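You operate a simulated robot arm through the tools that you are given. There is no shell and no other tool. Be economical: measure what you need, move in short steps, check, and stop when the job is done.

The job below is to be done with a simulated two-armed robot. You get a single attempt, and the scene is never put back.

TASK
Pick up the water bottle from the slat belt before the curve with one hand, pass it to the other hand and put it on the slat belt behind the gate. Take the tea bottle on the slat belt before the curve and put it away on the spare end of the buffer table. Put the blue suction cup from the bench top in the brown small tray. Close the right bench drawer. Take the tea twin pack and put it on the low shelf of the white table. Take the yellow card bundle and leave it on the top of the wooden table. Take the green card bundle and put it on the slat belt before the curve. Put the lemon bottle on the slat belt before the curve away on the top of the steel table. Take the green block on the slat belt before the curve and put it away on the bench top. Take the purple card bundle on the top of the black table and put it away on the upper steel side shelf. Any order will do. Set down upright: water bottle, tea bottle, blue suction cup, lemon bottle.

Only the result counts: the job must be done as asked and must still hold three seconds after the hand-in. Knocking over, shifting, dropping, spilling or breaking anything else fails it.

THE ROBOT
Two 7-joint arms with two-finger parallel grippers on one trunk, on a base that drives. Base frame: it is fixed to the floor where the robot stands at the start and does not move with it; the origin is under the middle of the robot, x ahead of it, y to its left, z up; the surface under the hand at the start is at about z = 1100. Lengths are in mm, angles in degrees, forces in N, time in s.
The left shoulder is at the start at [24, 101, 1362], the right one opposite. With the tool pointing down near the work surface each hand reaches from about 200 to 500 mm from the robot's upright axis, wherever it stands, measured 20 degrees to its own side. Places, roughly: bench top [800, 8400, 800]; blue suction cup (5x5x5 cm) [-200, 8700, 900]; green block (6x5x4 cm) [500, -300, 1100]; green card bundle [0, -1750, 1000]; lemon bottle [500, -500, 1250]; low shelf of the white table (46x24 cm) [-1840, -6640, 320]; purple card bundle [3750, 4750, 750]; right bench drawer [-100, 8800, 700]; slat belt before the curve [600, -200, 1100]; slat belt behind the gate [3000, 1200, 1100]; small tray [500, 8250, 750]; spare end of the buffer table (26x22 cm) [-2700, 4500, 800]; tea bottle [750, 0, 1250]; tea twin pack [-2000, -7250, 1000]; top of the steel table [3900, 500, 900]; top of the wooden table [-2400, -2900, 400]; upper steel side shelf (23x29 cm) [20, -1800, 900]; water bottle [500, 0, 1250]; yellow card bundle [0, -1750, 1000]. Payload 2.4 kg a hand.
The tool frame of a hand sits at the grasp point between the pads (the TCP): z along the fingers, y along the line on which they close. The tips reach 24 mm beyond it. The gripper opens to 68 mm. The fingers are 17 mm wide and 10 mm thick; the gripper's body (40 by 70 mm) begins 41 mm behind the TCP.
Orientation is that of the tool frame in the base frame, as a unit quaternion [x, y, z, w]. With the fingers straight down and closing along the base's y, the tool's x points along the base's -x, its y along +y and its z along -z.

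THE INTERFACE
- The arms move only by the tool move_arm. It takes "left_targets", "right_targets" or both (then of equal length, played together; a hand with none holds still); each is text: rows parted by semicolons, each of 6 numbers parted by spaces: the shift along the tool's x, y, z in units of 500 mm (1.0 is 500 mm), then the turn, a rotation vector about the tool's x, y, z in units of 180 degrees (1.0 is 180 degrees). In form: dx dy dz wx wy wz; .... A call has 1 to 8 rows; each row is the pose to reach, as a shift and turn from the pose commanded when the call began, along the tool's axes at that moment. "left_hand" and "right_hand" are, for a hand that has rows, the finger opening in mm, from 0 to 68, set as the call begins (left out, the last holds). A call with a number of a shift or a turn outside -1 to 1 is refused whole. A row lasts 0.2 s, in which the tool goes at most 50 mm and 8.6 degrees; a call with a longer step from one row to the next is refused whole, and so is a gripper value outside its range. Where a pose cannot be reached the arm comes as near as it can. A force on the tool above 40 N (or 10 N above the force at the start of the call, whichever is more), or a blocked arm, ends the call early, and 0.2 s more pass. Each finger travels about 72 mm/s and halts on what it meets, pressing with about 25 N; the grip force reading is that of the motor and also rises with nothing between the fingers. The clock runs only during rows and for 0.2 s after the last one: add rows that repeat a pose to give the fingers time. It gives the time, the measured TCP pose, the force on the tool (base axes), the opening and the grip force at its end, in the units of the frame above (readings bear some noise), with the torque about the TCP (base axes, N m) and any sound that the robot's microphone picked up.
- Cameras (640 x 400 px; columns grow to the right, rows downward): "scene" is now at [106.6, -10.4, 1538.5]; the picture's right is [-0.12, -0.99, 0.00], its down [-0.41, 0.05, -0.91] and it looks along [0.90, -0.11, -0.41] (base axes); focal length 244 px, centre (320, 200). "left" rides on the left gripper at [84, -11, -75] in its tool frame; the picture's right is [0.13, 0.99, 0.00], its down [-0.60, 0.08, -0.79] and it looks along [-0.79, 0.10, 0.61] (tool axes); focal length 251 px, centre (320, 200). "right" rides on the right gripper at [84, 11, -75] in its tool frame; the picture's right is [-0.13, 0.99, 0.00], its down [-0.60, -0.08, -0.79] and it looks along [-0.79, -0.10, 0.61] (tool axes); focal length 251 px, centre (320, 200).
- get_image(camera): a new picture of that camera. It takes no simulated time.
- slide_trunk(by): slides the trunk up (or, below 0, down) by that many mm; the arms and the scene camera ride with it, the base frame stays. It gives what a move gives, with no picture.
- roll_base(legs): drives the robot by 1 to 6 legs, each [ahead, left, turn to the left] in mm, mm and degrees, along the robot's own axes; the way and the turn of a leg run together, so that a leg with both is an arc; at most 1500 mm and 180 degrees a leg. The arms and the cameras ride along, it lands a little off, and it stops where it bumps. It gives what a move gives.
- aim_head(pan, tilt): turns the head with the scene camera to pan (to the left, within 86 degrees either way) and tilt (down, from -29 to 69), counted from straight ahead of the robot. It gives what a move gives.
- pixel_to_xyz(camera, pixels): for up to 12 pixels [column, row] of the newest picture of that camera ("zoom" is the newest enlarged one), the place [x, y, z] in the base frame of the surface seen there, good to about 2 mm. It takes no simulated time.
- close_up(camera, box): a new picture of the part [left, top, right, bottom] of that camera's present view, enlarged. It takes no simulated time.
- close_job(): hands the job in; it is judged then, once.

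Go step by step. Measure first, check grasps and placings, and put right what went wrong. The budget is 350 turns and 288 pictures, counting those below and the enlarged ones. Unless the task says otherwise, let go and move clear before handing in, and close with one line.

The tools are called after "Request:" as a command line: name --argument value ..., lists and objects as JSON in quotes. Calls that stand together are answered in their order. move_arm: Moves the arms, as the interface text tells. Its arguments: {"type":"object","properties":{"left_targets":{"type":"string"},"left_hand":{"type":"number"},"right_targets":{"type":"string"},"right_hand":{"type":"number"}},"required":[]} The other tools are called the same way: slide_trunk (by) slides the trunk up or down; roll_base (legs) drives the base; aim_head (pan, tilt) turns the head that bears the scene camera; get_image (camera) takes a picture; pixel_to_xyz (camera, pixels) gives the place of the surface under pixels of a picture; close_up (camera, box) takes an enlarged picture of a part of a camera's view; close_job () hands the job in.

At the start:

```text
t: 0.0
left_ee_pos: [384.0, 33.6, 1329.2]
left_tcp_rot: [0.0, 1.0, 0.0, 0.0]
left_wrist_force: [-0.4, 0.2, 0.3]
left_torque: [-0.02, 0.0, -0.02]
left_width: 68.1
left_grasp_force: 0.1
right_ee_pos: [343.6, -238.4, 1410.4]
right_tcp_rot: [0.0, 1.0, -0.001, -0.001]
right_wrist_force: [0.6, 0.3, 0.6]
right_torque: [0.01, 0.01, 0.0]
right_width: 67.8
right_grasp_force: 0.0
trunk travel left (down, up): [-575.0, 274.0]
robot x, y, heading: [1.8, 1.4, 0.1]
head pan, tilt: [-7.2, 24.5]
```

scene: 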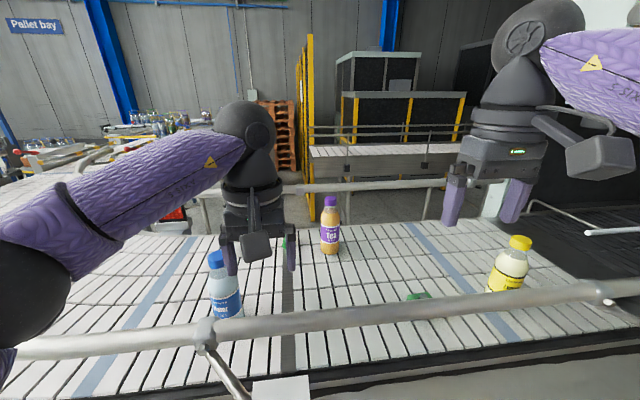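
right: 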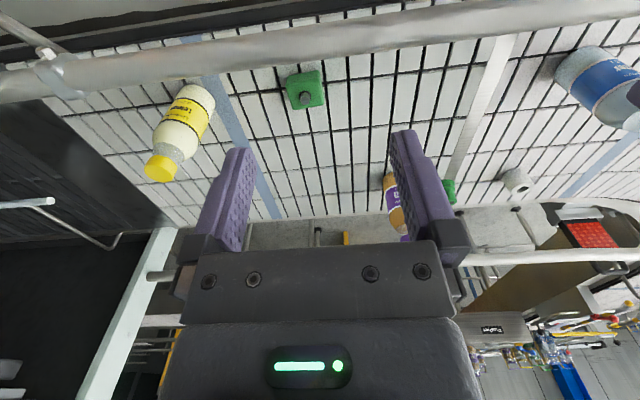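
left: 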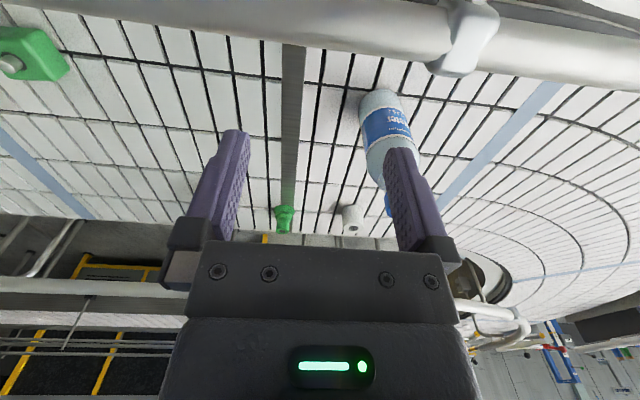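

The scene shows the water bottle near (224,290), the tea bottle at (330,230), the lemon bottle at (510,265) and the green block at (418,296). I measure them first.

Request:
pixel_to_xyz --camera "scene" --pixels '[[216, 258], [226, 295], [228, 315], [330, 200], [330, 240], [330, 252], [519, 240], [508, 270], [418, 296], [290, 240], [380, 290], [330, 320]]'

Request:
pixel_to_xyz --camera "right" --pixels '[[305, 90], [290, 78], [322, 72], [324, 103], [294, 105], [185, 115], [160, 168], [450, 190], [515, 180], [400, 20], [300, 40], [310, 130]]'

Request:
aim_head --pan 0 --tilt 50

Request:
get_image --camera "scene"

```text
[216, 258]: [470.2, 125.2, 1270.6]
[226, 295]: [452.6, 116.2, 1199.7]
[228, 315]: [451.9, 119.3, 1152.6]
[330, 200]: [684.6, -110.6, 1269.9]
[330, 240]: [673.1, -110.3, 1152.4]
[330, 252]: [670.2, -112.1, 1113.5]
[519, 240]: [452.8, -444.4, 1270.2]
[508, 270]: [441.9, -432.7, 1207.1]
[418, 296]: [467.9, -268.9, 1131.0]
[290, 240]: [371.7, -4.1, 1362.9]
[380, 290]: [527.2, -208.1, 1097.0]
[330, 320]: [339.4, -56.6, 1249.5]
```

```text
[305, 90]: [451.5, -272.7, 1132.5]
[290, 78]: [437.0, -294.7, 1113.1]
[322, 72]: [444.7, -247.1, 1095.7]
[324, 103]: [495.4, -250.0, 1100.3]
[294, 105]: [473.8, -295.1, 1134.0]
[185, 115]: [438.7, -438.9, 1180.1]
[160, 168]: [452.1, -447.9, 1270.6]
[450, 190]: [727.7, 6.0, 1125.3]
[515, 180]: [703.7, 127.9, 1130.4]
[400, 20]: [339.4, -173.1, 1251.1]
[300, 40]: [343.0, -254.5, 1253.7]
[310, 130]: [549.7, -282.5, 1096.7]
```

```text
t: 0.9
left_ee_pos: [384.4, 33.9, 1328.4]
left_tcp_rot: [0.001, 1.0, 0.001, -0.001]
left_wrist_force: [0.1, -0.4, -0.3]
left_torque: [0.01, 0.03, 0.01]
left_width: 68.0
left_grasp_force: 0.0
right_ee_pos: [343.2, -237.3, 1408.6]
right_tcp_rot: [0.0, 1.0, -0.001, 0.0]
right_wrist_force: [-0.2, 0.3, -0.7]
right_torque: [0.04, 0.0, -0.01]
right_width: 68.0
right_grasp_force: 0.0
trunk travel left (down, up): [-575.0, 274.0]
robot x, y, heading: [1.5, -1.5, 0.1]
head pan, tilt: [0.0, 50.0]
```

```text
284 pictures are left
```

scene: 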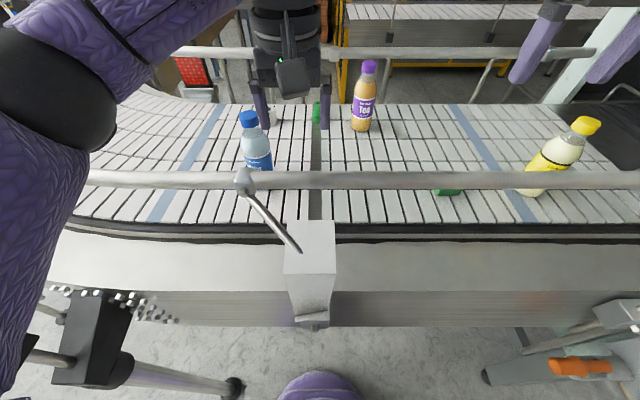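

The objects are all near the robot behind a rail at x≈340, z≈1250. I take exact positions from the new view, and look around for route planning.

Request:
pixel_to_xyz --camera "scene" --pixels '[[249, 112], [249, 120], [256, 150], [241, 122], [368, 62], [370, 68], [362, 110], [590, 122], [583, 124], [447, 192], [300, 180], [310, 235]]'

Request:
close_up --camera "scene" --box '[200, 80, 400, 205]'

Request:
aim_head --pan 60 --tilt 15

Request:
get_image --camera "scene"

Request:
aim_head --pan -80 --tilt 25

Request:
get_image --camera "scene"

```text
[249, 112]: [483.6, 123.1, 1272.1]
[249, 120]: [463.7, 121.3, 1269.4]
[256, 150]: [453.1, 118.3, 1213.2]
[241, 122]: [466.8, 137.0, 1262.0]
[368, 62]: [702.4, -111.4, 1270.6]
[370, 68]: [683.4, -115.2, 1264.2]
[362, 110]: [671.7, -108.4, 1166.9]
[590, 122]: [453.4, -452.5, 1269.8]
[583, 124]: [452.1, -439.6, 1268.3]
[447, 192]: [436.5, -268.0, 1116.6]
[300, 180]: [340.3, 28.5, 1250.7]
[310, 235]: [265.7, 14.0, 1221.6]
```

```text
3.20 times, centred on (300, 142) of scene
```

zoom: 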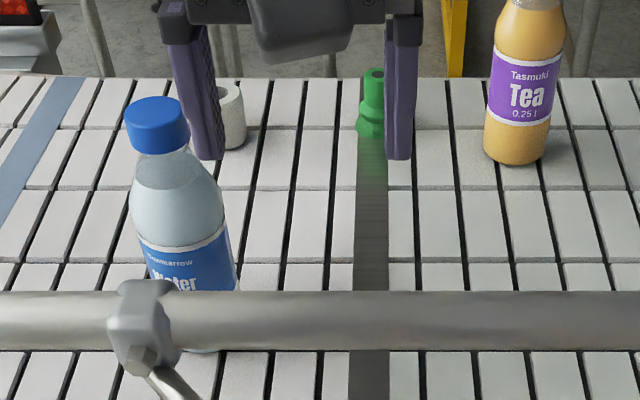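

```text
t: 2.2
left_ee_pos: [385.0, 33.0, 1328.6]
left_tcp_rot: [0.0, 1.0, 0.0, 0.0]
left_wrist_force: [1.4, -0.4, -0.7]
left_torque: [0.01, 0.02, 0.0]
left_width: 67.9
left_grasp_force: 0.0
right_ee_pos: [341.8, -238.7, 1410.5]
right_tcp_rot: [0.001, 1.0, 0.0, 0.0]
right_wrist_force: [0.6, 0.2, -0.3]
right_torque: [-0.04, -0.01, 0.0]
right_width: 68.0
right_grasp_force: 0.1
trunk travel left (down, up): [-575.0, 274.0]
robot x, y, heading: [1.5, -1.1, 0.2]
head pan, tilt: [60.0, 15.0]
```

```text
282 pictures are left
```

scene: 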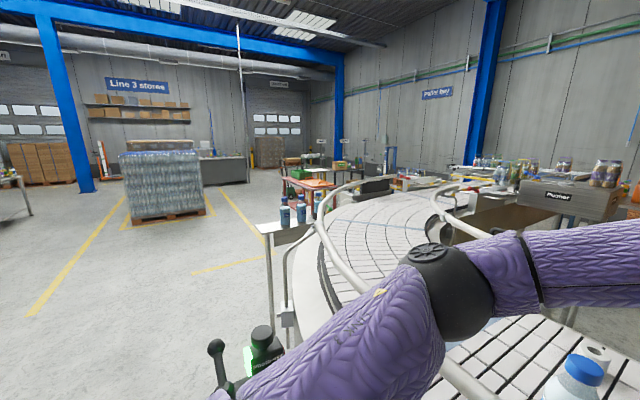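

```text
t: 4.4
left_ee_pos: [383.7, 33.7, 1330.0]
left_tcp_rot: [0.0, 1.0, 0.0, -0.001]
left_wrist_force: [-0.2, 0.2, 0.8]
left_torque: [-0.04, 0.0, -0.02]
left_width: 68.2
left_grasp_force: 0.3
right_ee_pos: [343.0, -237.1, 1410.9]
right_tcp_rot: [0.001, 1.0, 0.0, 0.0]
right_wrist_force: [-0.1, -0.2, 0.8]
right_torque: [0.01, -0.01, 0.01]
right_width: 68.2
right_grasp_force: 0.0
trunk travel left (down, up): [-575.0, 274.0]
robot x, y, heading: [0.4, 0.5, 0.0]
head pan, tilt: [-80.0, 25.0]
```

```text
281 pictures are left
```

scene: 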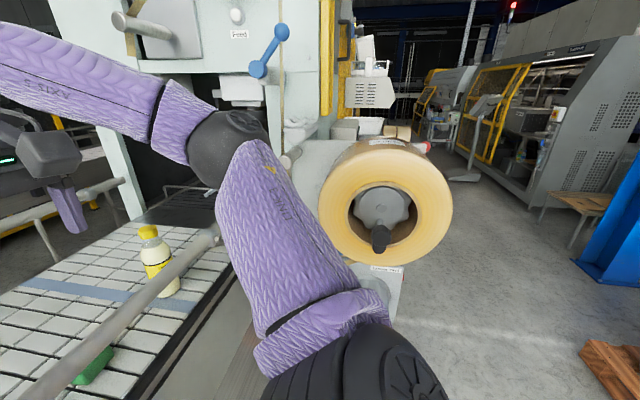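

The bottle's axis is near (478,122), top 1272. I swing the left hand to the left and tilt it 45° so it can grip the body from the left, leaving the cap free for the right hand.

Request:
move_arm --left_targets "-.0187 .0577 -.0037 .0163 -.0163 .0393; -.0373 .1153 -.0073 .0326 -.0326 .0786; -.056 .173 -.011 .0489 -.0489 .118; -.0747 .2307 -.0147 .0651 -.0651 .1573; -.0933 .2883 -.0183 .0814 -.0814 .1966; -.112 .346 -.022 .0977 -.0977 .2359" --left_hand 68

Request:
move_arm --left_targets "0 0 0 .0163 -.0163 .0393; 0 0 0 .0326 -.0326 .0786; 0 0 0 .0489 -.0489 .118; 0 0 0 .0651 -.0651 .1573; 0 0 0 .0814 -.0814 .1966; 0 0 0 .0977 -.0977 .2359; 0 0 0 .0977 -.0977 .2359"

Request:
get_image --camera "left"

Request:
aim_head --pan 10 --tilt 40

Request:
get_image --camera "scene"

```text
t: 5.8
left_ee_pos: [406.3, 158.8, 1326.8]
left_tcp_rot: [0.264, 0.948, -0.141, 0.107]
left_wrist_force: [0.3, 0.3, -0.8]
left_torque: [-0.03, 0.0, 0.01]
left_width: 67.9
left_grasp_force: 0.1
left hand out of reach, approached as far as the arm can: row 5, 6
right_ee_pos: [342.7, -235.8, 1411.9]
right_tcp_rot: [-0.001, 1.0, 0.0, 0.0]
right_wrist_force: [-0.2, -0.4, 0.8]
right_torque: [-0.02, 0.02, 0.01]
right_width: 68.0
right_grasp_force: 0.1
trunk travel left (down, up): [-575.0, 274.0]
robot x, y, heading: [0.4, 0.7, 0.1]
head pan, tilt: [-80.0, 25.0]
```

```text
t: 7.4
left_ee_pos: [273.5, 82.3, 1378.6]
left_tcp_rot: [0.575, 0.73, -0.271, 0.25]
left_wrist_force: [0.5, 0.2, 0.3]
left_torque: [-0.01, 0.03, 0.03]
left_width: 67.8
left_grasp_force: 0.0
left hand out of reach, approached as far as the arm can: row 1, 2, 3, 4, 5, 6, 7
right_ee_pos: [343.1, -237.7, 1409.6]
right_tcp_rot: [0.001, 1.0, 0.001, 0.0]
right_wrist_force: [-0.2, 0.7, -0.4]
right_torque: [-0.01, -0.02, -0.02]
right_width: 68.1
right_grasp_force: 0.0
trunk travel left (down, up): [-575.0, 274.0]
robot x, y, heading: [-1.0, 3.8, 0.1]
head pan, tilt: [-80.0, 25.0]
```

```text
280 pictures are left
```

left: 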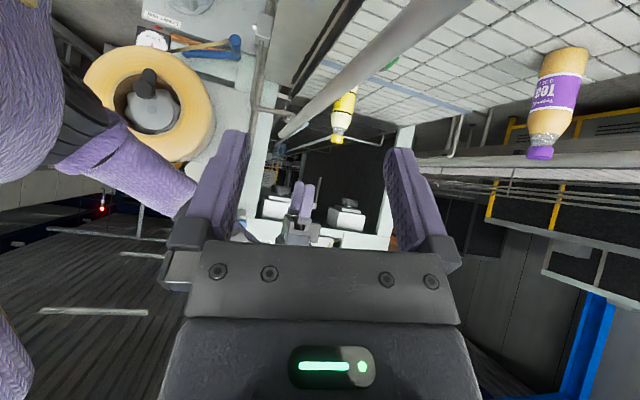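

```text
t: 9.1
left_ee_pos: [273.1, 82.9, 1378.2]
left_tcp_rot: [0.575, 0.731, -0.271, 0.249]
left_wrist_force: [0.3, 0.6, -0.3]
left_torque: [0.02, 0.0, 0.02]
left_width: 68.0
left_grasp_force: 0.0
right_ee_pos: [343.0, -237.6, 1411.3]
right_tcp_rot: [0.0, 1.0, 0.0, 0.0]
right_wrist_force: [0.1, -0.3, -0.1]
right_torque: [-0.01, 0.0, -0.02]
right_width: 67.9
right_grasp_force: 0.0
trunk travel left (down, up): [-575.0, 274.0]
robot x, y, heading: [3.8, 1.1, 0.2]
head pan, tilt: [10.0, 40.0]
```

```text
279 pictures are left
```

scene: 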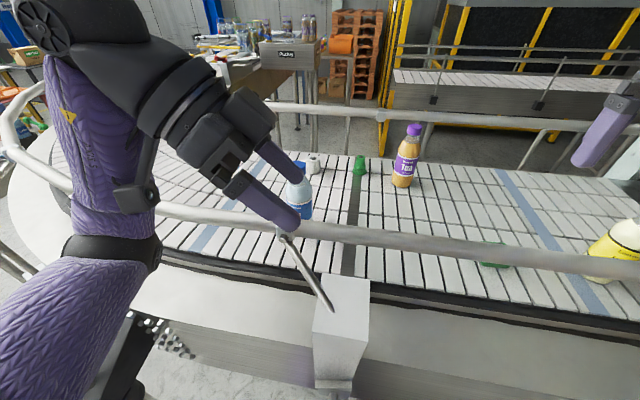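

The left hand ran out of reach there; I need to shift the base left. I check what is left of the robot before driving.

Request:
aim_head --pan 80 --tilt 50

Request:
get_image --camera "scene"

Request:
aim_head --pan 0 --tilt 69

Request:
get_image --camera "scene"

```text
t: 10.5
left_ee_pos: [273.3, 82.5, 1378.1]
left_tcp_rot: [0.574, 0.732, -0.27, 0.249]
left_wrist_force: [0.5, -0.5, 0.5]
left_torque: [-0.01, -0.01, 0.01]
left_width: 67.9
left_grasp_force: 0.1
right_ee_pos: [342.4, -237.7, 1410.5]
right_tcp_rot: [0.0, 1.0, 0.0, 0.0]
right_wrist_force: [-0.2, 0.1, -0.3]
right_torque: [0.02, 0.0, -0.02]
right_width: 68.0
right_grasp_force: 0.1
trunk travel left (down, up): [-575.0, 274.0]
robot x, y, heading: [-1.8, 0.3, -0.1]
head pan, tilt: [80.0, 50.0]
```

```text
278 pictures are left
```

scene: 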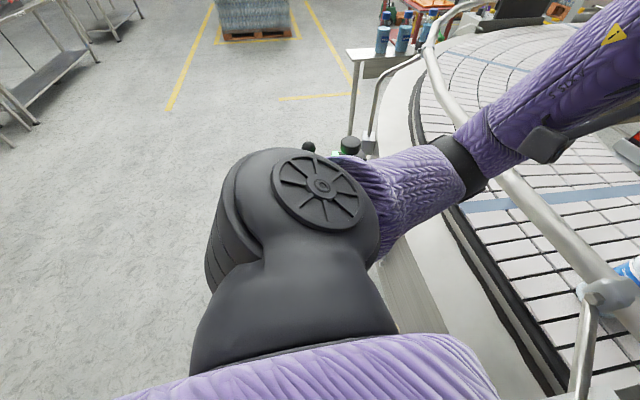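

```text
t: 12.0
left_ee_pos: [273.4, 84.4, 1377.3]
left_tcp_rot: [0.574, 0.731, -0.27, 0.25]
left_wrist_force: [0.1, -0.5, 1.1]
left_torque: [-0.01, 0.0, 0.02]
left_width: 68.2
left_grasp_force: 0.1
right_ee_pos: [342.6, -238.6, 1410.3]
right_tcp_rot: [0.0, 1.0, 0.0, 0.001]
right_wrist_force: [-0.5, -0.1, 0.4]
right_torque: [-0.04, -0.01, 0.01]
right_width: 68.2
right_grasp_force: 0.0
trunk travel left (down, up): [-575.0, 274.0]
robot x, y, heading: [-2.9, -0.3, 0.1]
head pan, tilt: [0.0, 68.8]
```

```text
277 pictures are left
```

scene: 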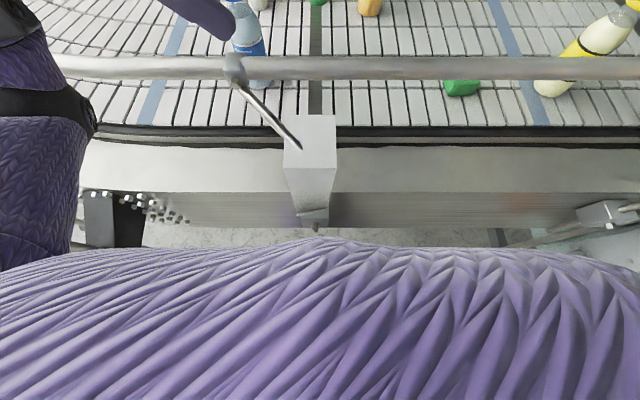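

The left side is clear for a short shift, so I roll 140 mm left, keeping the arm as is.

Request:
roll_base --legs '[[0, 140, 0]]'

Request:
aim_head --pan -5 --tilt 45

Request:
get_image --camera "scene"

```text
t: 13.3
left_ee_pos: [274.0, 221.6, 1376.9]
left_tcp_rot: [0.575, 0.731, -0.271, 0.249]
left_wrist_force: [-0.1, 0.8, 1.0]
left_torque: [-0.02, 0.0, 0.01]
left_width: 68.3
left_grasp_force: 0.2
right_ee_pos: [343.9, -97.0, 1411.0]
right_tcp_rot: [-0.001, 1.0, 0.0, 0.001]
right_wrist_force: [-0.1, 0.8, 0.3]
right_torque: [-0.05, -0.01, -0.01]
right_width: 67.5
right_grasp_force: 0.0
trunk travel left (down, up): [-575.0, 274.0]
robot x, y, heading: [-1.5, 138.6, -0.3]
head pan, tilt: [0.0, 68.8]
```

```text
t: 14.2
left_ee_pos: [273.1, 221.2, 1377.5]
left_tcp_rot: [0.574, 0.731, -0.27, 0.249]
left_wrist_force: [-0.4, -0.1, -0.5]
left_torque: [-0.01, -0.03, -0.01]
left_width: 67.9
left_grasp_force: 0.0
right_ee_pos: [343.0, -100.0, 1409.0]
right_tcp_rot: [0.0, 1.0, 0.0, 0.0]
right_wrist_force: [-0.4, 0.2, -0.2]
right_torque: [0.03, -0.02, 0.01]
right_width: 68.1
right_grasp_force: 0.1
trunk travel left (down, up): [-575.0, 274.0]
robot x, y, heading: [-0.7, 135.8, -0.1]
head pan, tilt: [-5.0, 45.0]
```

```text
276 pictures are left
```

scene: 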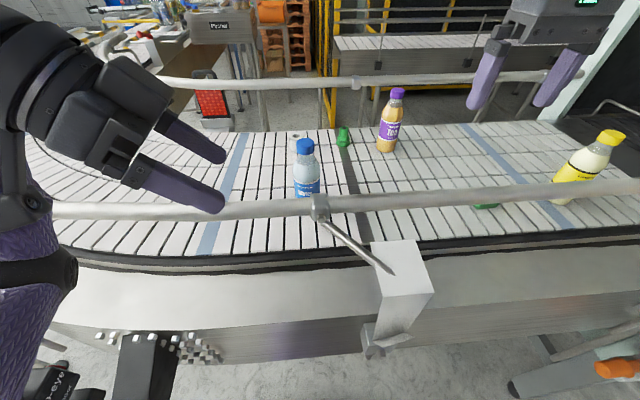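

I test with a null row whether the commanded pose was kept at the unreachable target or reset to the reached pose.

Request:
move_arm --left_targets "0 0 0 0 0 0; 0 0 0 0 0 0"

```text
t: 14.8
left_ee_pos: [273.8, 220.2, 1378.2]
left_tcp_rot: [0.574, 0.731, -0.27, 0.249]
left_wrist_force: [0.0, 0.1, -0.1]
left_torque: [0.01, -0.03, 0.01]
left_width: 68.2
left_grasp_force: 0.0
right_ee_pos: [342.9, -98.3, 1408.9]
right_tcp_rot: [0.0, 1.0, -0.001, 0.001]
right_wrist_force: [0.3, -0.4, 0.1]
right_torque: [0.02, 0.0, -0.01]
right_width: 67.9
right_grasp_force: 0.1
trunk travel left (down, up): [-575.0, 274.0]
robot x, y, heading: [3.5, 140.9, -0.0]
head pan, tilt: [-5.0, 45.0]
```

The commanded pose equals the reached one. I fix the residual turn and move out toward the pre-grasp above the bottle's left.

Request:
move_arm --left_targets "0 .084 .0205 .0046 -.0024 .0172; 0 .168 .041 .0092 -.0047 .0345; 0 .251 .0615 .0138 -.007 .0517; 0 .335 .082 .0184 -.0094 .069; 0 .335 .082 .0184 -.0094 .069"

Request:
get_image --camera "left"

Request:
get_image --camera "scene"

```text
t: 16.0
left_ee_pos: [244.1, 174.2, 1383.1]
left_tcp_rot: [0.653, 0.653, -0.272, 0.271]
left_wrist_force: [-0.2, 0.7, 0.1]
left_torque: [0.01, 0.0, 0.01]
left_width: 67.9
left_grasp_force: 0.2
left hand out of reach, approached as far as the arm can: row 1, 2, 3, 4, 5
right_ee_pos: [343.0, -99.0, 1410.3]
right_tcp_rot: [-0.001, 1.0, 0.0, 0.0]
right_wrist_force: [0.8, -0.2, -0.6]
right_torque: [0.02, -0.03, 0.02]
right_width: 68.3
right_grasp_force: 0.2
trunk travel left (down, up): [-575.0, 274.0]
robot x, y, heading: [-1.7, 140.3, -0.1]
head pan, tilt: [-5.0, 45.0]
```

```text
275 pictures are left
```

left: 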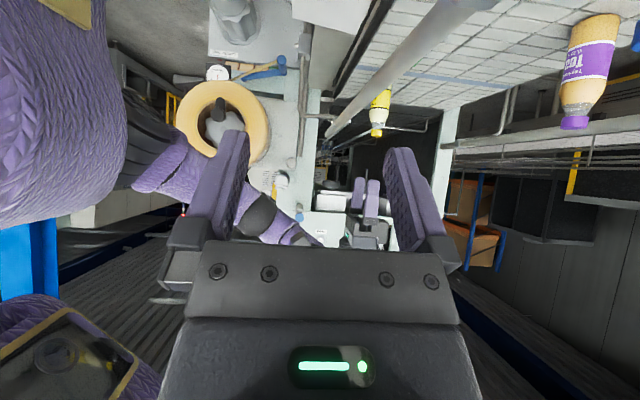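

```text
274 pictures are left
```

scene: 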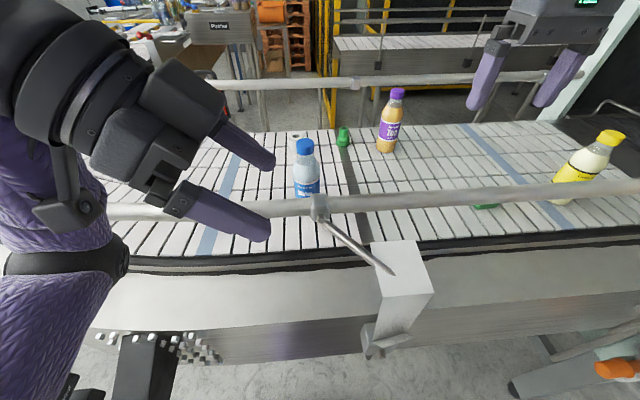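

That orientation is out of the arm's comfortable range. Before choosing another handover geometry, I look at the destination belt behind the gate and measure it.

Request:
aim_head --pan 18 --tilt 15

Request:
get_image --camera "scene"

Request:
close_up --camera "scene" --box '[180, 120, 420, 270]'

```text
t: 17.0
left_ee_pos: [243.0, 175.2, 1384.1]
left_tcp_rot: [0.653, 0.653, -0.272, 0.271]
left_wrist_force: [0.1, -0.7, 0.4]
left_torque: [0.01, -0.03, 0.01]
left_width: 68.0
left_grasp_force: 0.0
right_ee_pos: [343.9, -100.0, 1410.3]
right_tcp_rot: [-0.001, 1.0, 0.0, 0.0]
right_wrist_force: [0.6, 0.5, 0.2]
right_torque: [0.01, 0.01, 0.0]
right_width: 68.2
right_grasp_force: 0.0
trunk travel left (down, up): [-575.0, 274.0]
robot x, y, heading: [3.8, 139.9, -0.3]
head pan, tilt: [18.0, 15.0]
```

```text
273 pictures are left
```

scene: 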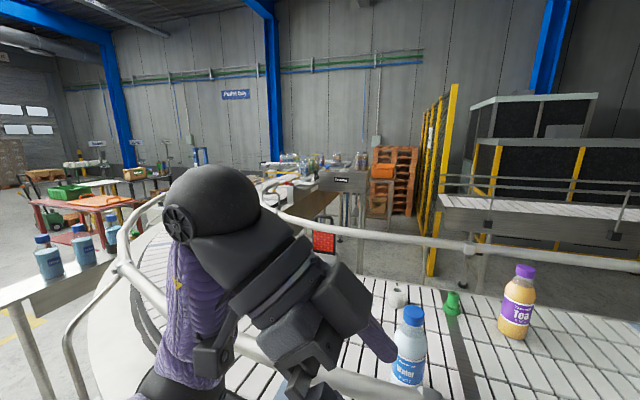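

```text
2.67 times, centred on (300, 195) of scene
```

zoom: 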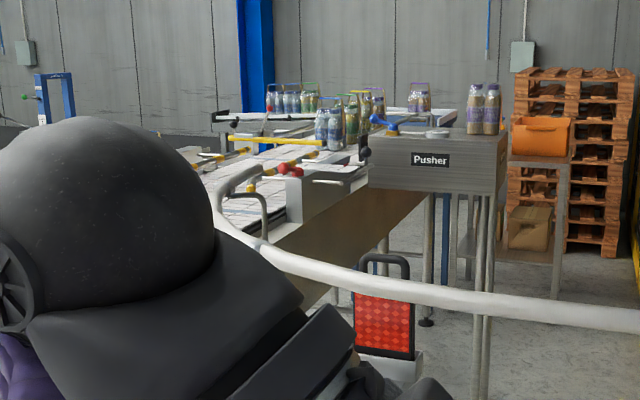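

I measure the far belt, gate and pusher.

Request:
pixel_to_xyz --camera "zoom" --pixels '[[262, 158], [270, 138], [262, 188], [300, 168], [430, 158], [230, 200], [285, 150], [484, 100], [330, 130], [290, 118], [540, 135], [330, 235]]'

Request:
pixel_to_xyz --camera "scene" --pixels '[[150, 205], [270, 215], [125, 275], [50, 265], [90, 200], [60, 192], [110, 200], [470, 245], [440, 200], [600, 210], [235, 205], [210, 165]]'

```text
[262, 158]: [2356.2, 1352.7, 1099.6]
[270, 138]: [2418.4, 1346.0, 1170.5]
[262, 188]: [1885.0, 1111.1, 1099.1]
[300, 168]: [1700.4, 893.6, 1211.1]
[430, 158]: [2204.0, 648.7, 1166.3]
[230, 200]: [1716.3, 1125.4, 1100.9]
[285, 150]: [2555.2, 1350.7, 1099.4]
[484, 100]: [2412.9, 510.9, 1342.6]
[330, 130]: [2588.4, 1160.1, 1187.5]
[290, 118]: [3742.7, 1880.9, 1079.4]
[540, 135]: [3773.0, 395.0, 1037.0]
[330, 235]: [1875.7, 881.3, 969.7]
```

```text
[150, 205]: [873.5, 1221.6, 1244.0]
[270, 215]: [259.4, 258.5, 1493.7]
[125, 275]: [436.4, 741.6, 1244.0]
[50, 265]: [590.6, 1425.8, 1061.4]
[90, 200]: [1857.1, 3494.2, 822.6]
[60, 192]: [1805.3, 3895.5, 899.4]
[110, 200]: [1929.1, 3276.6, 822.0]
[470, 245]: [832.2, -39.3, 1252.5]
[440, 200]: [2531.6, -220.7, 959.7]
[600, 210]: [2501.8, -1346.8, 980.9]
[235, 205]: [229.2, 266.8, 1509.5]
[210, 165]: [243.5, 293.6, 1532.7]
```

The belt runs along +x at y≈1100–1350 past a gate at x≈2600, so I'll grip the cap top-down with the left and let the right take the body in a forward-pitched pose. First I turn the left hand back to straight down.

Request:
move_arm --left_targets "0 .03 0 -.0163 .0163 -.0393; 0 .06 0 -.0326 .0326 -.0786; 0 .09 0 -.0489 .0489 -.118; 0 .12 0 -.0651 .0651 -.1573; 0 .15 0 -.0814 .0814 -.1966; 0 .18 0 -.0977 .0977 -.2359"

Request:
move_arm --left_targets "0 0 0 -.0163 .0163 -.0393; 0 0 0 -.0326 .0326 -.0786; 0 0 0 -.0489 .0489 -.118; 0 0 0 -.0651 .0651 -.1573; 0 0 0 -.0814 .0814 -.1966; 0 0 0 -.0977 .0977 -.2359; 0 0 0 -.0977 .0977 -.2359"

```text
t: 18.4
left_ee_pos: [327.4, 182.6, 1380.4]
left_tcp_rot: [0.359, 0.909, -0.149, 0.148]
left_wrist_force: [-0.8, 0.3, 0.5]
left_torque: [0.04, 0.02, 0.05]
left_width: 68.0
left_grasp_force: 0.0
right_ee_pos: [343.3, -98.7, 1410.3]
right_tcp_rot: [0.0, 1.0, 0.0, 0.0]
right_wrist_force: [-0.2, -0.5, -0.2]
right_torque: [-0.01, 0.01, -0.05]
right_width: 68.3
right_grasp_force: 0.0
trunk travel left (down, up): [-575.0, 274.0]
robot x, y, heading: [-2.8, 140.1, 0.1]
head pan, tilt: [18.0, 15.0]
```

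```text
t: 20.0
left_ee_pos: [327.0, 181.7, 1381.1]
left_tcp_rot: [-0.001, 1.0, 0.0, 0.0]
left_wrist_force: [0.8, -0.3, 0.8]
left_torque: [-0.01, -0.02, 0.02]
left_width: 68.3
left_grasp_force: 0.0
right_ee_pos: [341.7, -99.1, 1410.7]
right_tcp_rot: [0.0, 1.0, 0.0, 0.0]
right_wrist_force: [-1.1, 0.1, 0.4]
right_torque: [0.04, 0.03, 0.04]
right_width: 68.2
right_grasp_force: 0.0
trunk travel left (down, up): [-575.0, 274.0]
robot x, y, heading: [0.2, 141.9, -0.2]
head pan, tilt: [18.0, 15.0]
```

Left is straight down again at (327,182,1381). I move it over the cap and check with the hand camera.

Request:
move_arm --left_targets "-.075 -.03 0 0 0 0; -.15 -.06 0 0 0 0; -.225 -.09 .01 0 0 0; -.3 -.12 .06 0 0 0; -.3 -.12 .06 0 0 0"

Request:
get_image --camera "left"

Request:
aim_head --pan -5 --tilt 45

Request:
get_image --camera "scene"

```text
t: 21.2
left_ee_pos: [425.9, 124.8, 1344.7]
left_tcp_rot: [0.001, 1.0, 0.0, 0.0]
left_wrist_force: [0.5, 0.1, -0.5]
left_torque: [0.02, 0.0, 0.01]
left_width: 67.8
left_grasp_force: 0.1
left hand out of reach, approached as far as the arm can: row 3, 4, 5
right_ee_pos: [343.5, -100.0, 1409.1]
right_tcp_rot: [0.0, 1.0, 0.001, 0.0]
right_wrist_force: [0.1, 0.2, 0.3]
right_torque: [0.01, 0.03, 0.01]
right_width: 67.8
right_grasp_force: 0.1
trunk travel left (down, up): [-575.0, 274.0]
robot x, y, heading: [2.8, 138.1, -0.2]
head pan, tilt: [18.0, 15.0]
```

```text
271 pictures are left
```

left: 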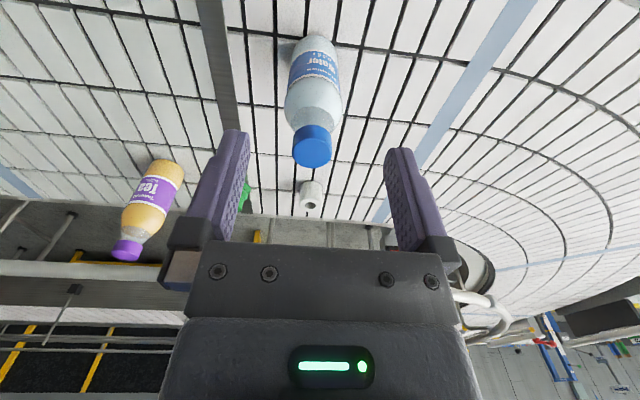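

```text
t: 22.1
left_ee_pos: [425.5, 125.2, 1346.7]
left_tcp_rot: [0.0, 1.0, -0.001, 0.0]
left_wrist_force: [0.4, 0.0, -0.3]
left_torque: [0.03, 0.03, 0.0]
left_width: 68.1
left_grasp_force: 0.0
right_ee_pos: [342.5, -99.4, 1411.0]
right_tcp_rot: [0.0, 1.0, 0.0, 0.0]
right_wrist_force: [0.0, -0.9, -0.1]
right_torque: [0.02, 0.01, -0.01]
right_width: 67.8
right_grasp_force: 0.0
trunk travel left (down, up): [-575.0, 274.0]
robot x, y, heading: [-1.2, 139.3, 0.1]
head pan, tilt: [-5.0, 45.0]
```

```text
270 pictures are left
```

scene: 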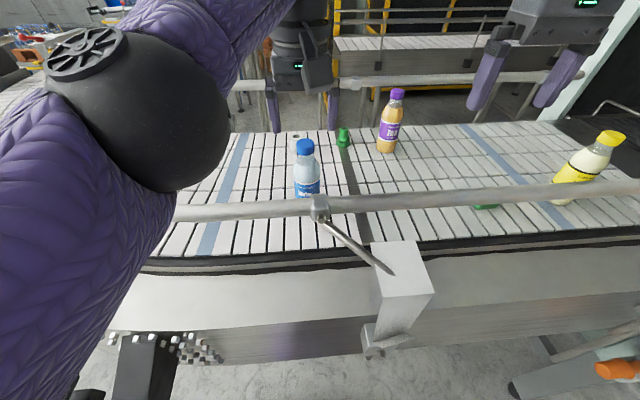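

The left hand falls short at this height: reach is best when the wrist is level with the shoulder. I raise the trunk and roll right and a little closer.

Request:
slide_trunk --by 110

Request:
roll_base --legs '[[25, -110, 0]]'

Request:
get_image --camera "left"

```text
t: 23.5
left_ee_pos: [423.2, 125.5, 1458.7]
left_tcp_rot: [0.0, 1.0, -0.001, 0.004]
left_wrist_force: [-0.5, 0.2, -0.1]
left_torque: [0.0, 0.03, 0.03]
left_width: 68.0
left_grasp_force: 0.0
right_ee_pos: [343.2, -99.1, 1519.5]
right_tcp_rot: [0.0, 1.0, 0.0, 0.0]
right_wrist_force: [-0.1, 0.2, -0.1]
right_torque: [-0.01, 0.03, 0.0]
right_width: 68.0
right_grasp_force: 0.0
trunk travel left (down, up): [-685.0, 164.0]
robot x, y, heading: [-1.2, 134.6, -0.0]
head pan, tilt: [-5.0, 45.0]
```

```text
t: 24.7
left_ee_pos: [448.6, 16.9, 1457.7]
left_tcp_rot: [0.0, 1.0, 0.0, 0.003]
left_wrist_force: [-0.4, 0.3, 0.0]
left_torque: [0.03, 0.0, 0.02]
left_width: 68.0
left_grasp_force: 0.0
right_ee_pos: [367.8, -208.9, 1519.7]
right_tcp_rot: [-0.001, 1.0, 0.0, 0.0]
right_wrist_force: [0.1, 0.0, 0.4]
right_torque: [0.02, 0.02, 0.02]
right_width: 67.9
right_grasp_force: 0.1
trunk travel left (down, up): [-685.0, 164.0]
robot x, y, heading: [21.4, 29.3, -0.0]
head pan, tilt: [-5.0, 45.0]
```

```text
269 pictures are left
```

left: 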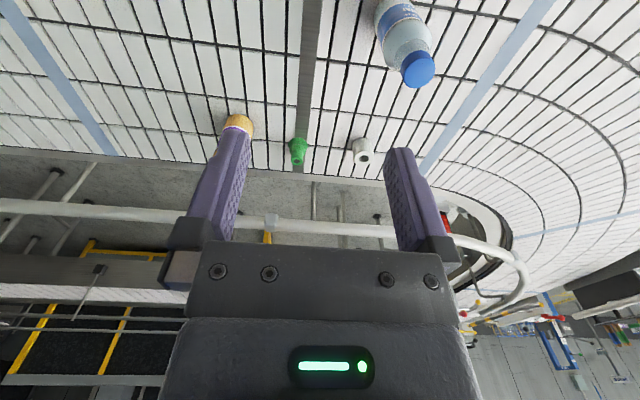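

Now I move the left hand over the cap at about z=1320.

Request:
move_arm --left_targets "-.014 .053 .07 0 0 0; -.028 .105 .14 0 0 0; -.043 .158 .21 0 0 0; -.057 .21 .276 0 0 0; -.057 .21 .276 0 0 0"

Request:
get_image --camera "left"

```text
t: 25.9
left_ee_pos: [478.7, 122.5, 1319.4]
left_tcp_rot: [0.0, 1.0, -0.001, 0.004]
left_wrist_force: [-1.4, 0.8, -0.7]
left_torque: [-0.01, -0.01, 0.02]
left_width: 68.2
left_grasp_force: 0.1
right_ee_pos: [367.5, -206.4, 1520.1]
right_tcp_rot: [-0.001, 1.0, 0.0, 0.0]
right_wrist_force: [0.4, -0.7, -0.5]
right_torque: [-0.01, 0.02, -0.02]
right_width: 67.9
right_grasp_force: 0.1
trunk travel left (down, up): [-685.0, 164.0]
robot x, y, heading: [25.7, 26.4, 0.2]
head pan, tilt: [-5.0, 45.0]
```

```text
268 pictures are left
```

left: 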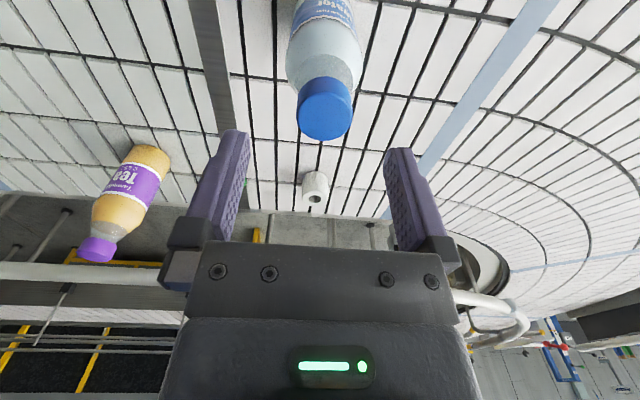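

The hand is over the bottle; I measure the cap from this view before lowering.

Request:
pixel_to_xyz --camera "left" --pixels '[[324, 126], [312, 122], [338, 122], [324, 135], [324, 112]]'

```text
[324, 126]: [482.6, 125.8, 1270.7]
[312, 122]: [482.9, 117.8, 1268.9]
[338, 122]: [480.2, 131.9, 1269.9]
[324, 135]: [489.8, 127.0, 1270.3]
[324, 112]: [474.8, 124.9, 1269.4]
```

Cap centre ≈(478,125,1270). I lower to z≈1259 and close.

Request:
move_arm --left_targets "0 .004 .06 0 0 0; 0 .004 .12 0 0 0; 0 .004 .12 0 0 0"

Request:
move_arm --left_targets "0 0 0 0 0 0; 0 0 0 0 0 0; 0 0 0 0 0 0; 0 0 0 0 0 0; 0 0 0 0 0 0" --left_hand 0

```text
t: 26.7
left_ee_pos: [477.3, 124.4, 1260.2]
left_tcp_rot: [-0.001, 1.0, -0.001, 0.004]
left_wrist_force: [0.2, 1.3, -1.0]
left_torque: [-0.02, 0.02, -0.01]
left_width: 68.3
left_grasp_force: 0.1
right_ee_pos: [368.8, -207.6, 1521.1]
right_tcp_rot: [-0.002, 1.0, 0.0, 0.0]
right_wrist_force: [-0.9, -0.2, -1.0]
right_torque: [0.0, 0.0, -0.02]
right_width: 68.0
right_grasp_force: 0.1
trunk travel left (down, up): [-685.0, 164.0]
robot x, y, heading: [26.0, 31.0, 0.2]
head pan, tilt: [-5.0, 45.0]
```

```text
t: 27.9
left_ee_pos: [477.9, 123.3, 1260.7]
left_tcp_rot: [0.0, 1.0, 0.0, 0.003]
left_wrist_force: [1.4, -0.6, 0.2]
left_torque: [-0.05, -0.08, 0.03]
left_width: 45.6
left_grasp_force: 24.8
right_ee_pos: [368.2, -207.6, 1519.9]
right_tcp_rot: [0.0, 1.0, 0.0, 0.0]
right_wrist_force: [-0.6, 0.5, -0.5]
right_torque: [0.0, -0.02, 0.0]
right_width: 67.9
right_grasp_force: 0.1
trunk travel left (down, up): [-685.0, 164.0]
robot x, y, heading: [23.9, 31.0, 0.1]
head pan, tilt: [-5.0, 45.0]
```

The opening stopped at 45.6 mm, wider than the ~32 mm cap, so the tips are on the shoulder. I reopen, raise 13 mm and grip the cap itself.

Request:
move_arm --left_targets "0 0 0 0 0 0; 0 0 -.026 0 0 0; 0 0 -.026 0 0 0" --left_hand 66

Request:
move_arm --left_targets "0 0 0 0 0 0; 0 0 0 0 0 0; 0 0 0 0 0 0; 0 0 0 0 0 0; 0 0 0 0 0 0" --left_hand 0

Request:
get_image --camera "left"

```text
t: 28.7
left_ee_pos: [478.9, 123.2, 1272.8]
left_tcp_rot: [0.0, 1.0, 0.0, 0.003]
left_wrist_force: [-0.6, 0.9, 0.2]
left_torque: [-0.01, -0.01, 0.02]
left_width: 65.9
left_grasp_force: 0.1
right_ee_pos: [367.8, -207.9, 1519.7]
right_tcp_rot: [0.0, 1.0, 0.0, 0.0]
right_wrist_force: [0.5, -0.6, -0.1]
right_torque: [0.01, -0.05, 0.02]
right_width: 68.3
right_grasp_force: 0.0
trunk travel left (down, up): [-685.0, 164.0]
robot x, y, heading: [22.0, 30.4, -0.2]
head pan, tilt: [-5.0, 45.0]
```

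```text
t: 29.9
left_ee_pos: [477.8, 122.9, 1273.0]
left_tcp_rot: [0.0, 1.0, -0.001, 0.004]
left_wrist_force: [1.4, 0.4, 2.1]
left_torque: [-0.08, -0.08, 0.03]
left_width: 40.4
left_grasp_force: 24.8
right_ee_pos: [368.1, -206.3, 1520.0]
right_tcp_rot: [-0.002, 1.0, 0.0, 0.001]
right_wrist_force: [0.1, -0.1, -0.9]
right_torque: [-0.03, -0.03, 0.02]
right_width: 67.9
right_grasp_force: 0.1
trunk travel left (down, up): [-685.0, 164.0]
robot x, y, heading: [25.7, 29.0, -0.0]
head pan, tilt: [-5.0, 45.0]
```

```text
267 pictures are left
```

left: 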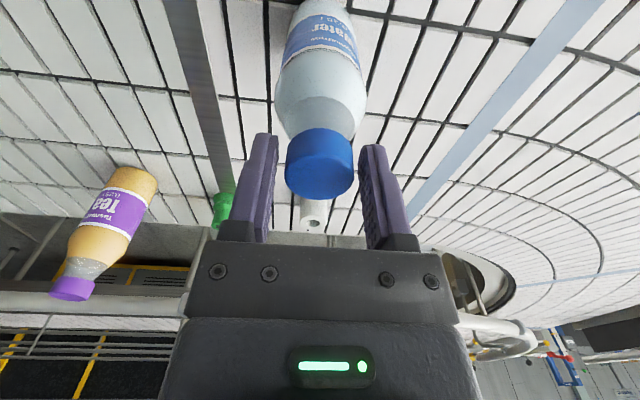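

Contact at 40 mm suggests the effective shape tapers from shoulder to cap; the grip force is solid at 24.8 N. I test-lift by 60 mm.

Request:
move_arm --left_targets "0 0 -.02 0 0 0; 0 0 -.05 0 0 0; 0 0 -.09 0 0 0; 0 0 -.13 0 0 0; 0 0 -.13 0 0 0"

Request:
get_image --camera "scene"

```text
t: 31.1
left_ee_pos: [477.5, 124.6, 1337.8]
left_tcp_rot: [0.001, 1.0, -0.001, 0.004]
left_wrist_force: [0.7, 0.0, -2.7]
left_torque: [-0.01, 0.0, 0.02]
left_width: 40.2
left_grasp_force: 25.0
right_ee_pos: [368.3, -207.3, 1519.2]
right_tcp_rot: [-0.001, 1.0, 0.0, 0.0]
right_wrist_force: [-0.4, 0.5, -0.2]
right_torque: [0.03, -0.02, 0.03]
right_width: 67.9
right_grasp_force: 0.1
trunk travel left (down, up): [-685.0, 164.0]
robot x, y, heading: [21.6, 29.0, -0.2]
head pan, tilt: [-5.0, 45.0]
```

```text
266 pictures are left
```

scene: 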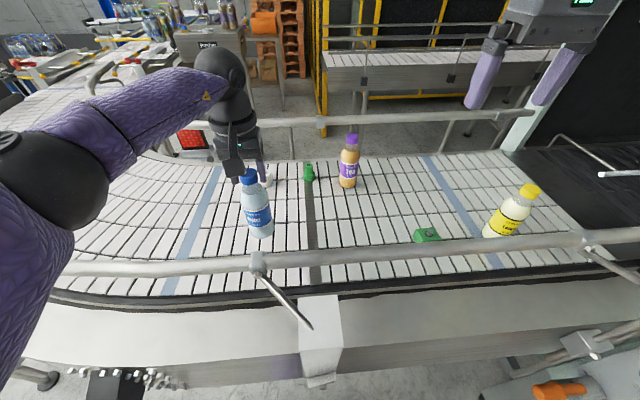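

The bottle is held (−2.7 N). I raise it well over the rail, pull it in, then roll back 300 mm to have free room for the handover.

Request:
move_arm --left_targets "0 0 -.08 0 0 0; .02 -.01 -.16 0 0 0; .06 -.03 -.22 0 0 0; .12 -.05 -.25 0 0 0; .12 -.05 -.25 0 0 0"

Request:
roll_base --legs '[[-350, 0, 0]]'

Request:
get_image --camera "scene"

```text
t: 32.3
left_ee_pos: [417.0, 99.0, 1463.2]
left_tcp_rot: [0.0, 1.0, -0.001, 0.003]
left_wrist_force: [1.0, -0.8, -2.5]
left_torque: [0.02, 0.02, 0.02]
left_width: 40.2
left_grasp_force: 25.3
right_ee_pos: [367.6, -207.7, 1519.7]
right_tcp_rot: [-0.001, 1.0, 0.0, 0.0]
right_wrist_force: [1.1, 0.7, 0.0]
right_torque: [0.0, 0.0, 0.0]
right_width: 67.9
right_grasp_force: 0.1
trunk travel left (down, up): [-685.0, 164.0]
robot x, y, heading: [26.9, 28.9, -0.1]
head pan, tilt: [-5.0, 45.0]
```

```text
t: 34.6
left_ee_pos: [63.3, 98.1, 1464.0]
left_tcp_rot: [-0.001, 1.0, -0.001, 0.004]
left_wrist_force: [0.1, -0.3, -3.0]
left_torque: [-0.04, 0.01, -0.04]
left_width: 40.1
left_grasp_force: 25.5
right_ee_pos: [16.0, -208.1, 1520.4]
right_tcp_rot: [0.001, 1.0, 0.0, 0.0]
right_wrist_force: [-0.6, 0.4, 0.3]
right_torque: [-0.02, -0.01, -0.02]
right_width: 68.1
right_grasp_force: 0.1
trunk travel left (down, up): [-685.0, 164.0]
robot x, y, heading: [-324.9, 32.5, 0.0]
head pan, tilt: [-5.0, 45.0]
```

```text
265 pictures are left
```

scene: 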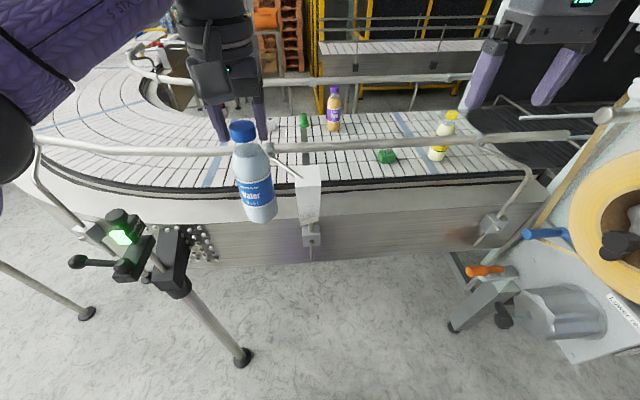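

Free of the rail now (a tripod lever stands front-left; I keep clear). I bring the left to the handover place and pitch the right hand forward 68° in one go.

Request:
move_arm --left_targets "-.02 -.01 .02 0 0 0; -.04 -.02 .04 0 0 0; -.06 -.03 .06 0 0 0; -.08 -.04 .08 0 0 0; -.1 -.05 .1 0 0 0; -.104 -.052 .128 0 0 0; -.104 -.052 .128 0 0 0; -.104 -.052 .128 0 0 0" --right_targets "-.008 0 .025 0 -.0472 0; -.015 0 .05 0 -.0944 0; -.023 0 .075 0 -.1417 0; -.03 0 .1 0 -.1889 0; -.038 0 .125 0 -.2361 0; -.045 0 .15 0 -.2833 0; -.053 0 .175 0 -.3306 0; -.06 0 .2 0 -.3778 0" --right_hand 68

Request:
get_image --camera "scene"

Request:
get_image --camera "right"

```text
t: 36.4
left_ee_pos: [115.7, 71.4, 1399.5]
left_tcp_rot: [-0.001, 1.0, 0.0, 0.004]
left_wrist_force: [1.2, -0.4, -2.8]
left_torque: [-0.02, -0.02, 0.0]
left_width: 39.9
left_grasp_force: 25.1
right_ee_pos: [45.2, -207.3, 1419.5]
right_tcp_rot: [0.0, 0.829, 0.0, 0.56]
right_wrist_force: [0.2, -0.7, 0.7]
right_torque: [0.0, -0.02, 0.01]
right_width: 68.1
right_grasp_force: 0.1
trunk travel left (down, up): [-685.0, 164.0]
robot x, y, heading: [-325.7, 32.8, 0.2]
head pan, tilt: [-5.0, 45.0]
```

```text
264 pictures are left
```

scene: 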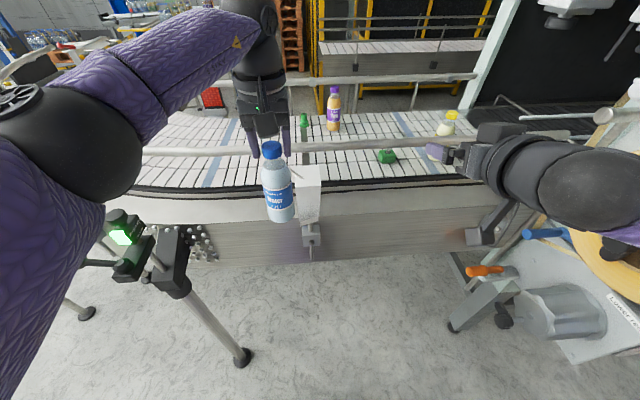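

```text
263 pictures are left
```

right: 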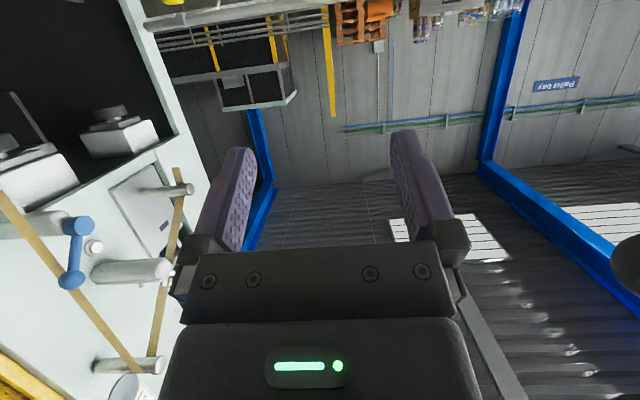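

Both poses were reached. I bring the right hand in front of the bottle body at pre-grasp distance, after measuring the hanging bottle.

Request:
pixel_to_xyz --camera "scene" --pixels '[[272, 148], [276, 180], [279, 200], [282, 216], [264, 195], [293, 195]]'

Request:
move_arm --right_targets ".031 .079 .011 0 0 0; .062 .159 .023 0 0 0; .093 .238 .034 0 0 0; .123 .318 .045 0 0 0; .154 .397 .056 0 0 0; .185 .477 .068 0 0 0; .216 .556 .079 0 0 0; .216 .556 .079 0 0 0"

Request:
get_image --camera "right"

Request:
get_image --camera "scene"

```text
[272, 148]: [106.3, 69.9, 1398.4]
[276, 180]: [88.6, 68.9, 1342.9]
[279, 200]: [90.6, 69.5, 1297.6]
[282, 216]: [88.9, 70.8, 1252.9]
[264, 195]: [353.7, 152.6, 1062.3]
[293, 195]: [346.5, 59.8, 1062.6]
```

```text
t: 38.2
left_ee_pos: [114.7, 71.6, 1399.5]
left_tcp_rot: [0.001, 1.0, -0.001, 0.004]
left_wrist_force: [0.5, 0.5, -2.7]
left_torque: [-0.03, 0.03, 0.0]
left_width: 40.0
left_grasp_force: 25.2
right_ee_pos: [41.2, 71.5, 1303.7]
right_tcp_rot: [0.001, 0.829, -0.001, 0.559]
right_wrist_force: [0.8, 0.4, 0.4]
right_torque: [0.03, -0.02, 0.01]
right_width: 68.1
right_grasp_force: 0.0
right hand out of reach, approached as far as the arm can: row 2, 3
trunk travel left (down, up): [-685.0, 164.0]
robot x, y, heading: [-326.9, 32.5, 0.1]
head pan, tilt: [-5.0, 45.0]
```

```text
262 pictures are left
```

right: 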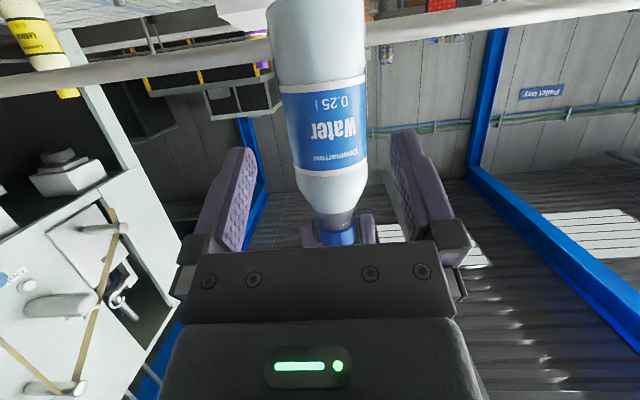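

```text
261 pictures are left
```

scene: 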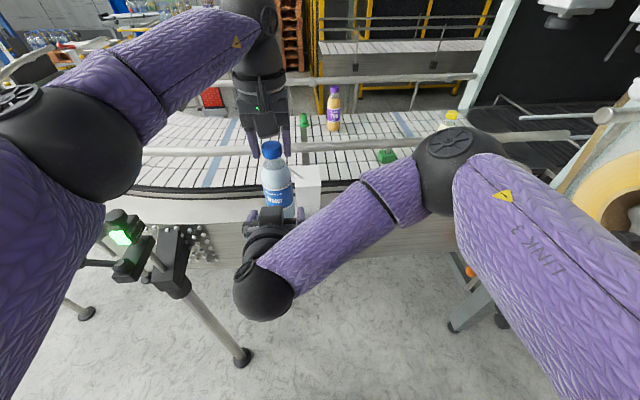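

The bottle is centred between the right fingers. I advance 66 mm so the pads straddle the body, then close the right hand.

Request:
move_arm --right_targets "-.0165 0 .041 0 0 0; -.033 0 .082 0 0 0; -.05 0 .123 0 0 0; -.05 0 .123 0 0 0"

Request:
move_arm --right_targets "0 0 0 0 0 0; 0 0 0 0 0 0; 0 0 0 0 0 0; 0 0 0 0 0 0" --right_hand 0

Request:
get_image --camera "right"

```text
t: 39.2
left_ee_pos: [115.2, 72.2, 1401.0]
left_tcp_rot: [0.0, 1.0, -0.001, 0.004]
left_wrist_force: [-0.1, 0.2, -3.2]
left_torque: [-0.03, 0.01, 0.01]
left_width: 40.2
left_grasp_force: 24.8
right_ee_pos: [108.8, 70.3, 1305.8]
right_tcp_rot: [0.001, 0.829, -0.001, 0.559]
right_wrist_force: [0.4, -0.2, 0.1]
right_torque: [0.0, -0.01, 0.02]
right_width: 68.2
right_grasp_force: 0.1
trunk travel left (down, up): [-685.0, 164.0]
robot x, y, heading: [-327.5, 32.5, -0.0]
head pan, tilt: [-5.0, 45.0]
```

```text
t: 40.2
left_ee_pos: [115.3, 71.1, 1400.7]
left_tcp_rot: [0.0, 1.0, -0.002, 0.004]
left_wrist_force: [-5.1, -8.5, 1.8]
left_torque: [-0.27, 0.26, 0.03]
left_width: 39.8
left_grasp_force: 24.8
right_ee_pos: [107.7, 70.7, 1304.6]
right_tcp_rot: [0.0, 0.829, 0.0, 0.559]
right_wrist_force: [5.0, 7.8, -2.5]
right_torque: [-0.53, 0.3, 0.07]
right_width: 54.7
right_grasp_force: 24.9
trunk travel left (down, up): [-685.0, 164.0]
robot x, y, heading: [-328.6, 29.2, 0.0]
head pan, tilt: [-5.0, 45.0]
```

```text
260 pictures are left
```

right: 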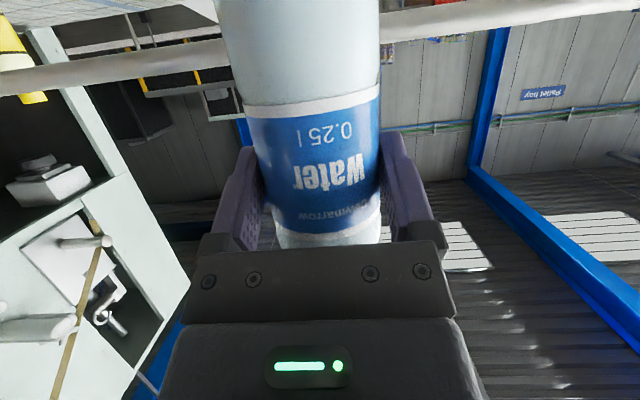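

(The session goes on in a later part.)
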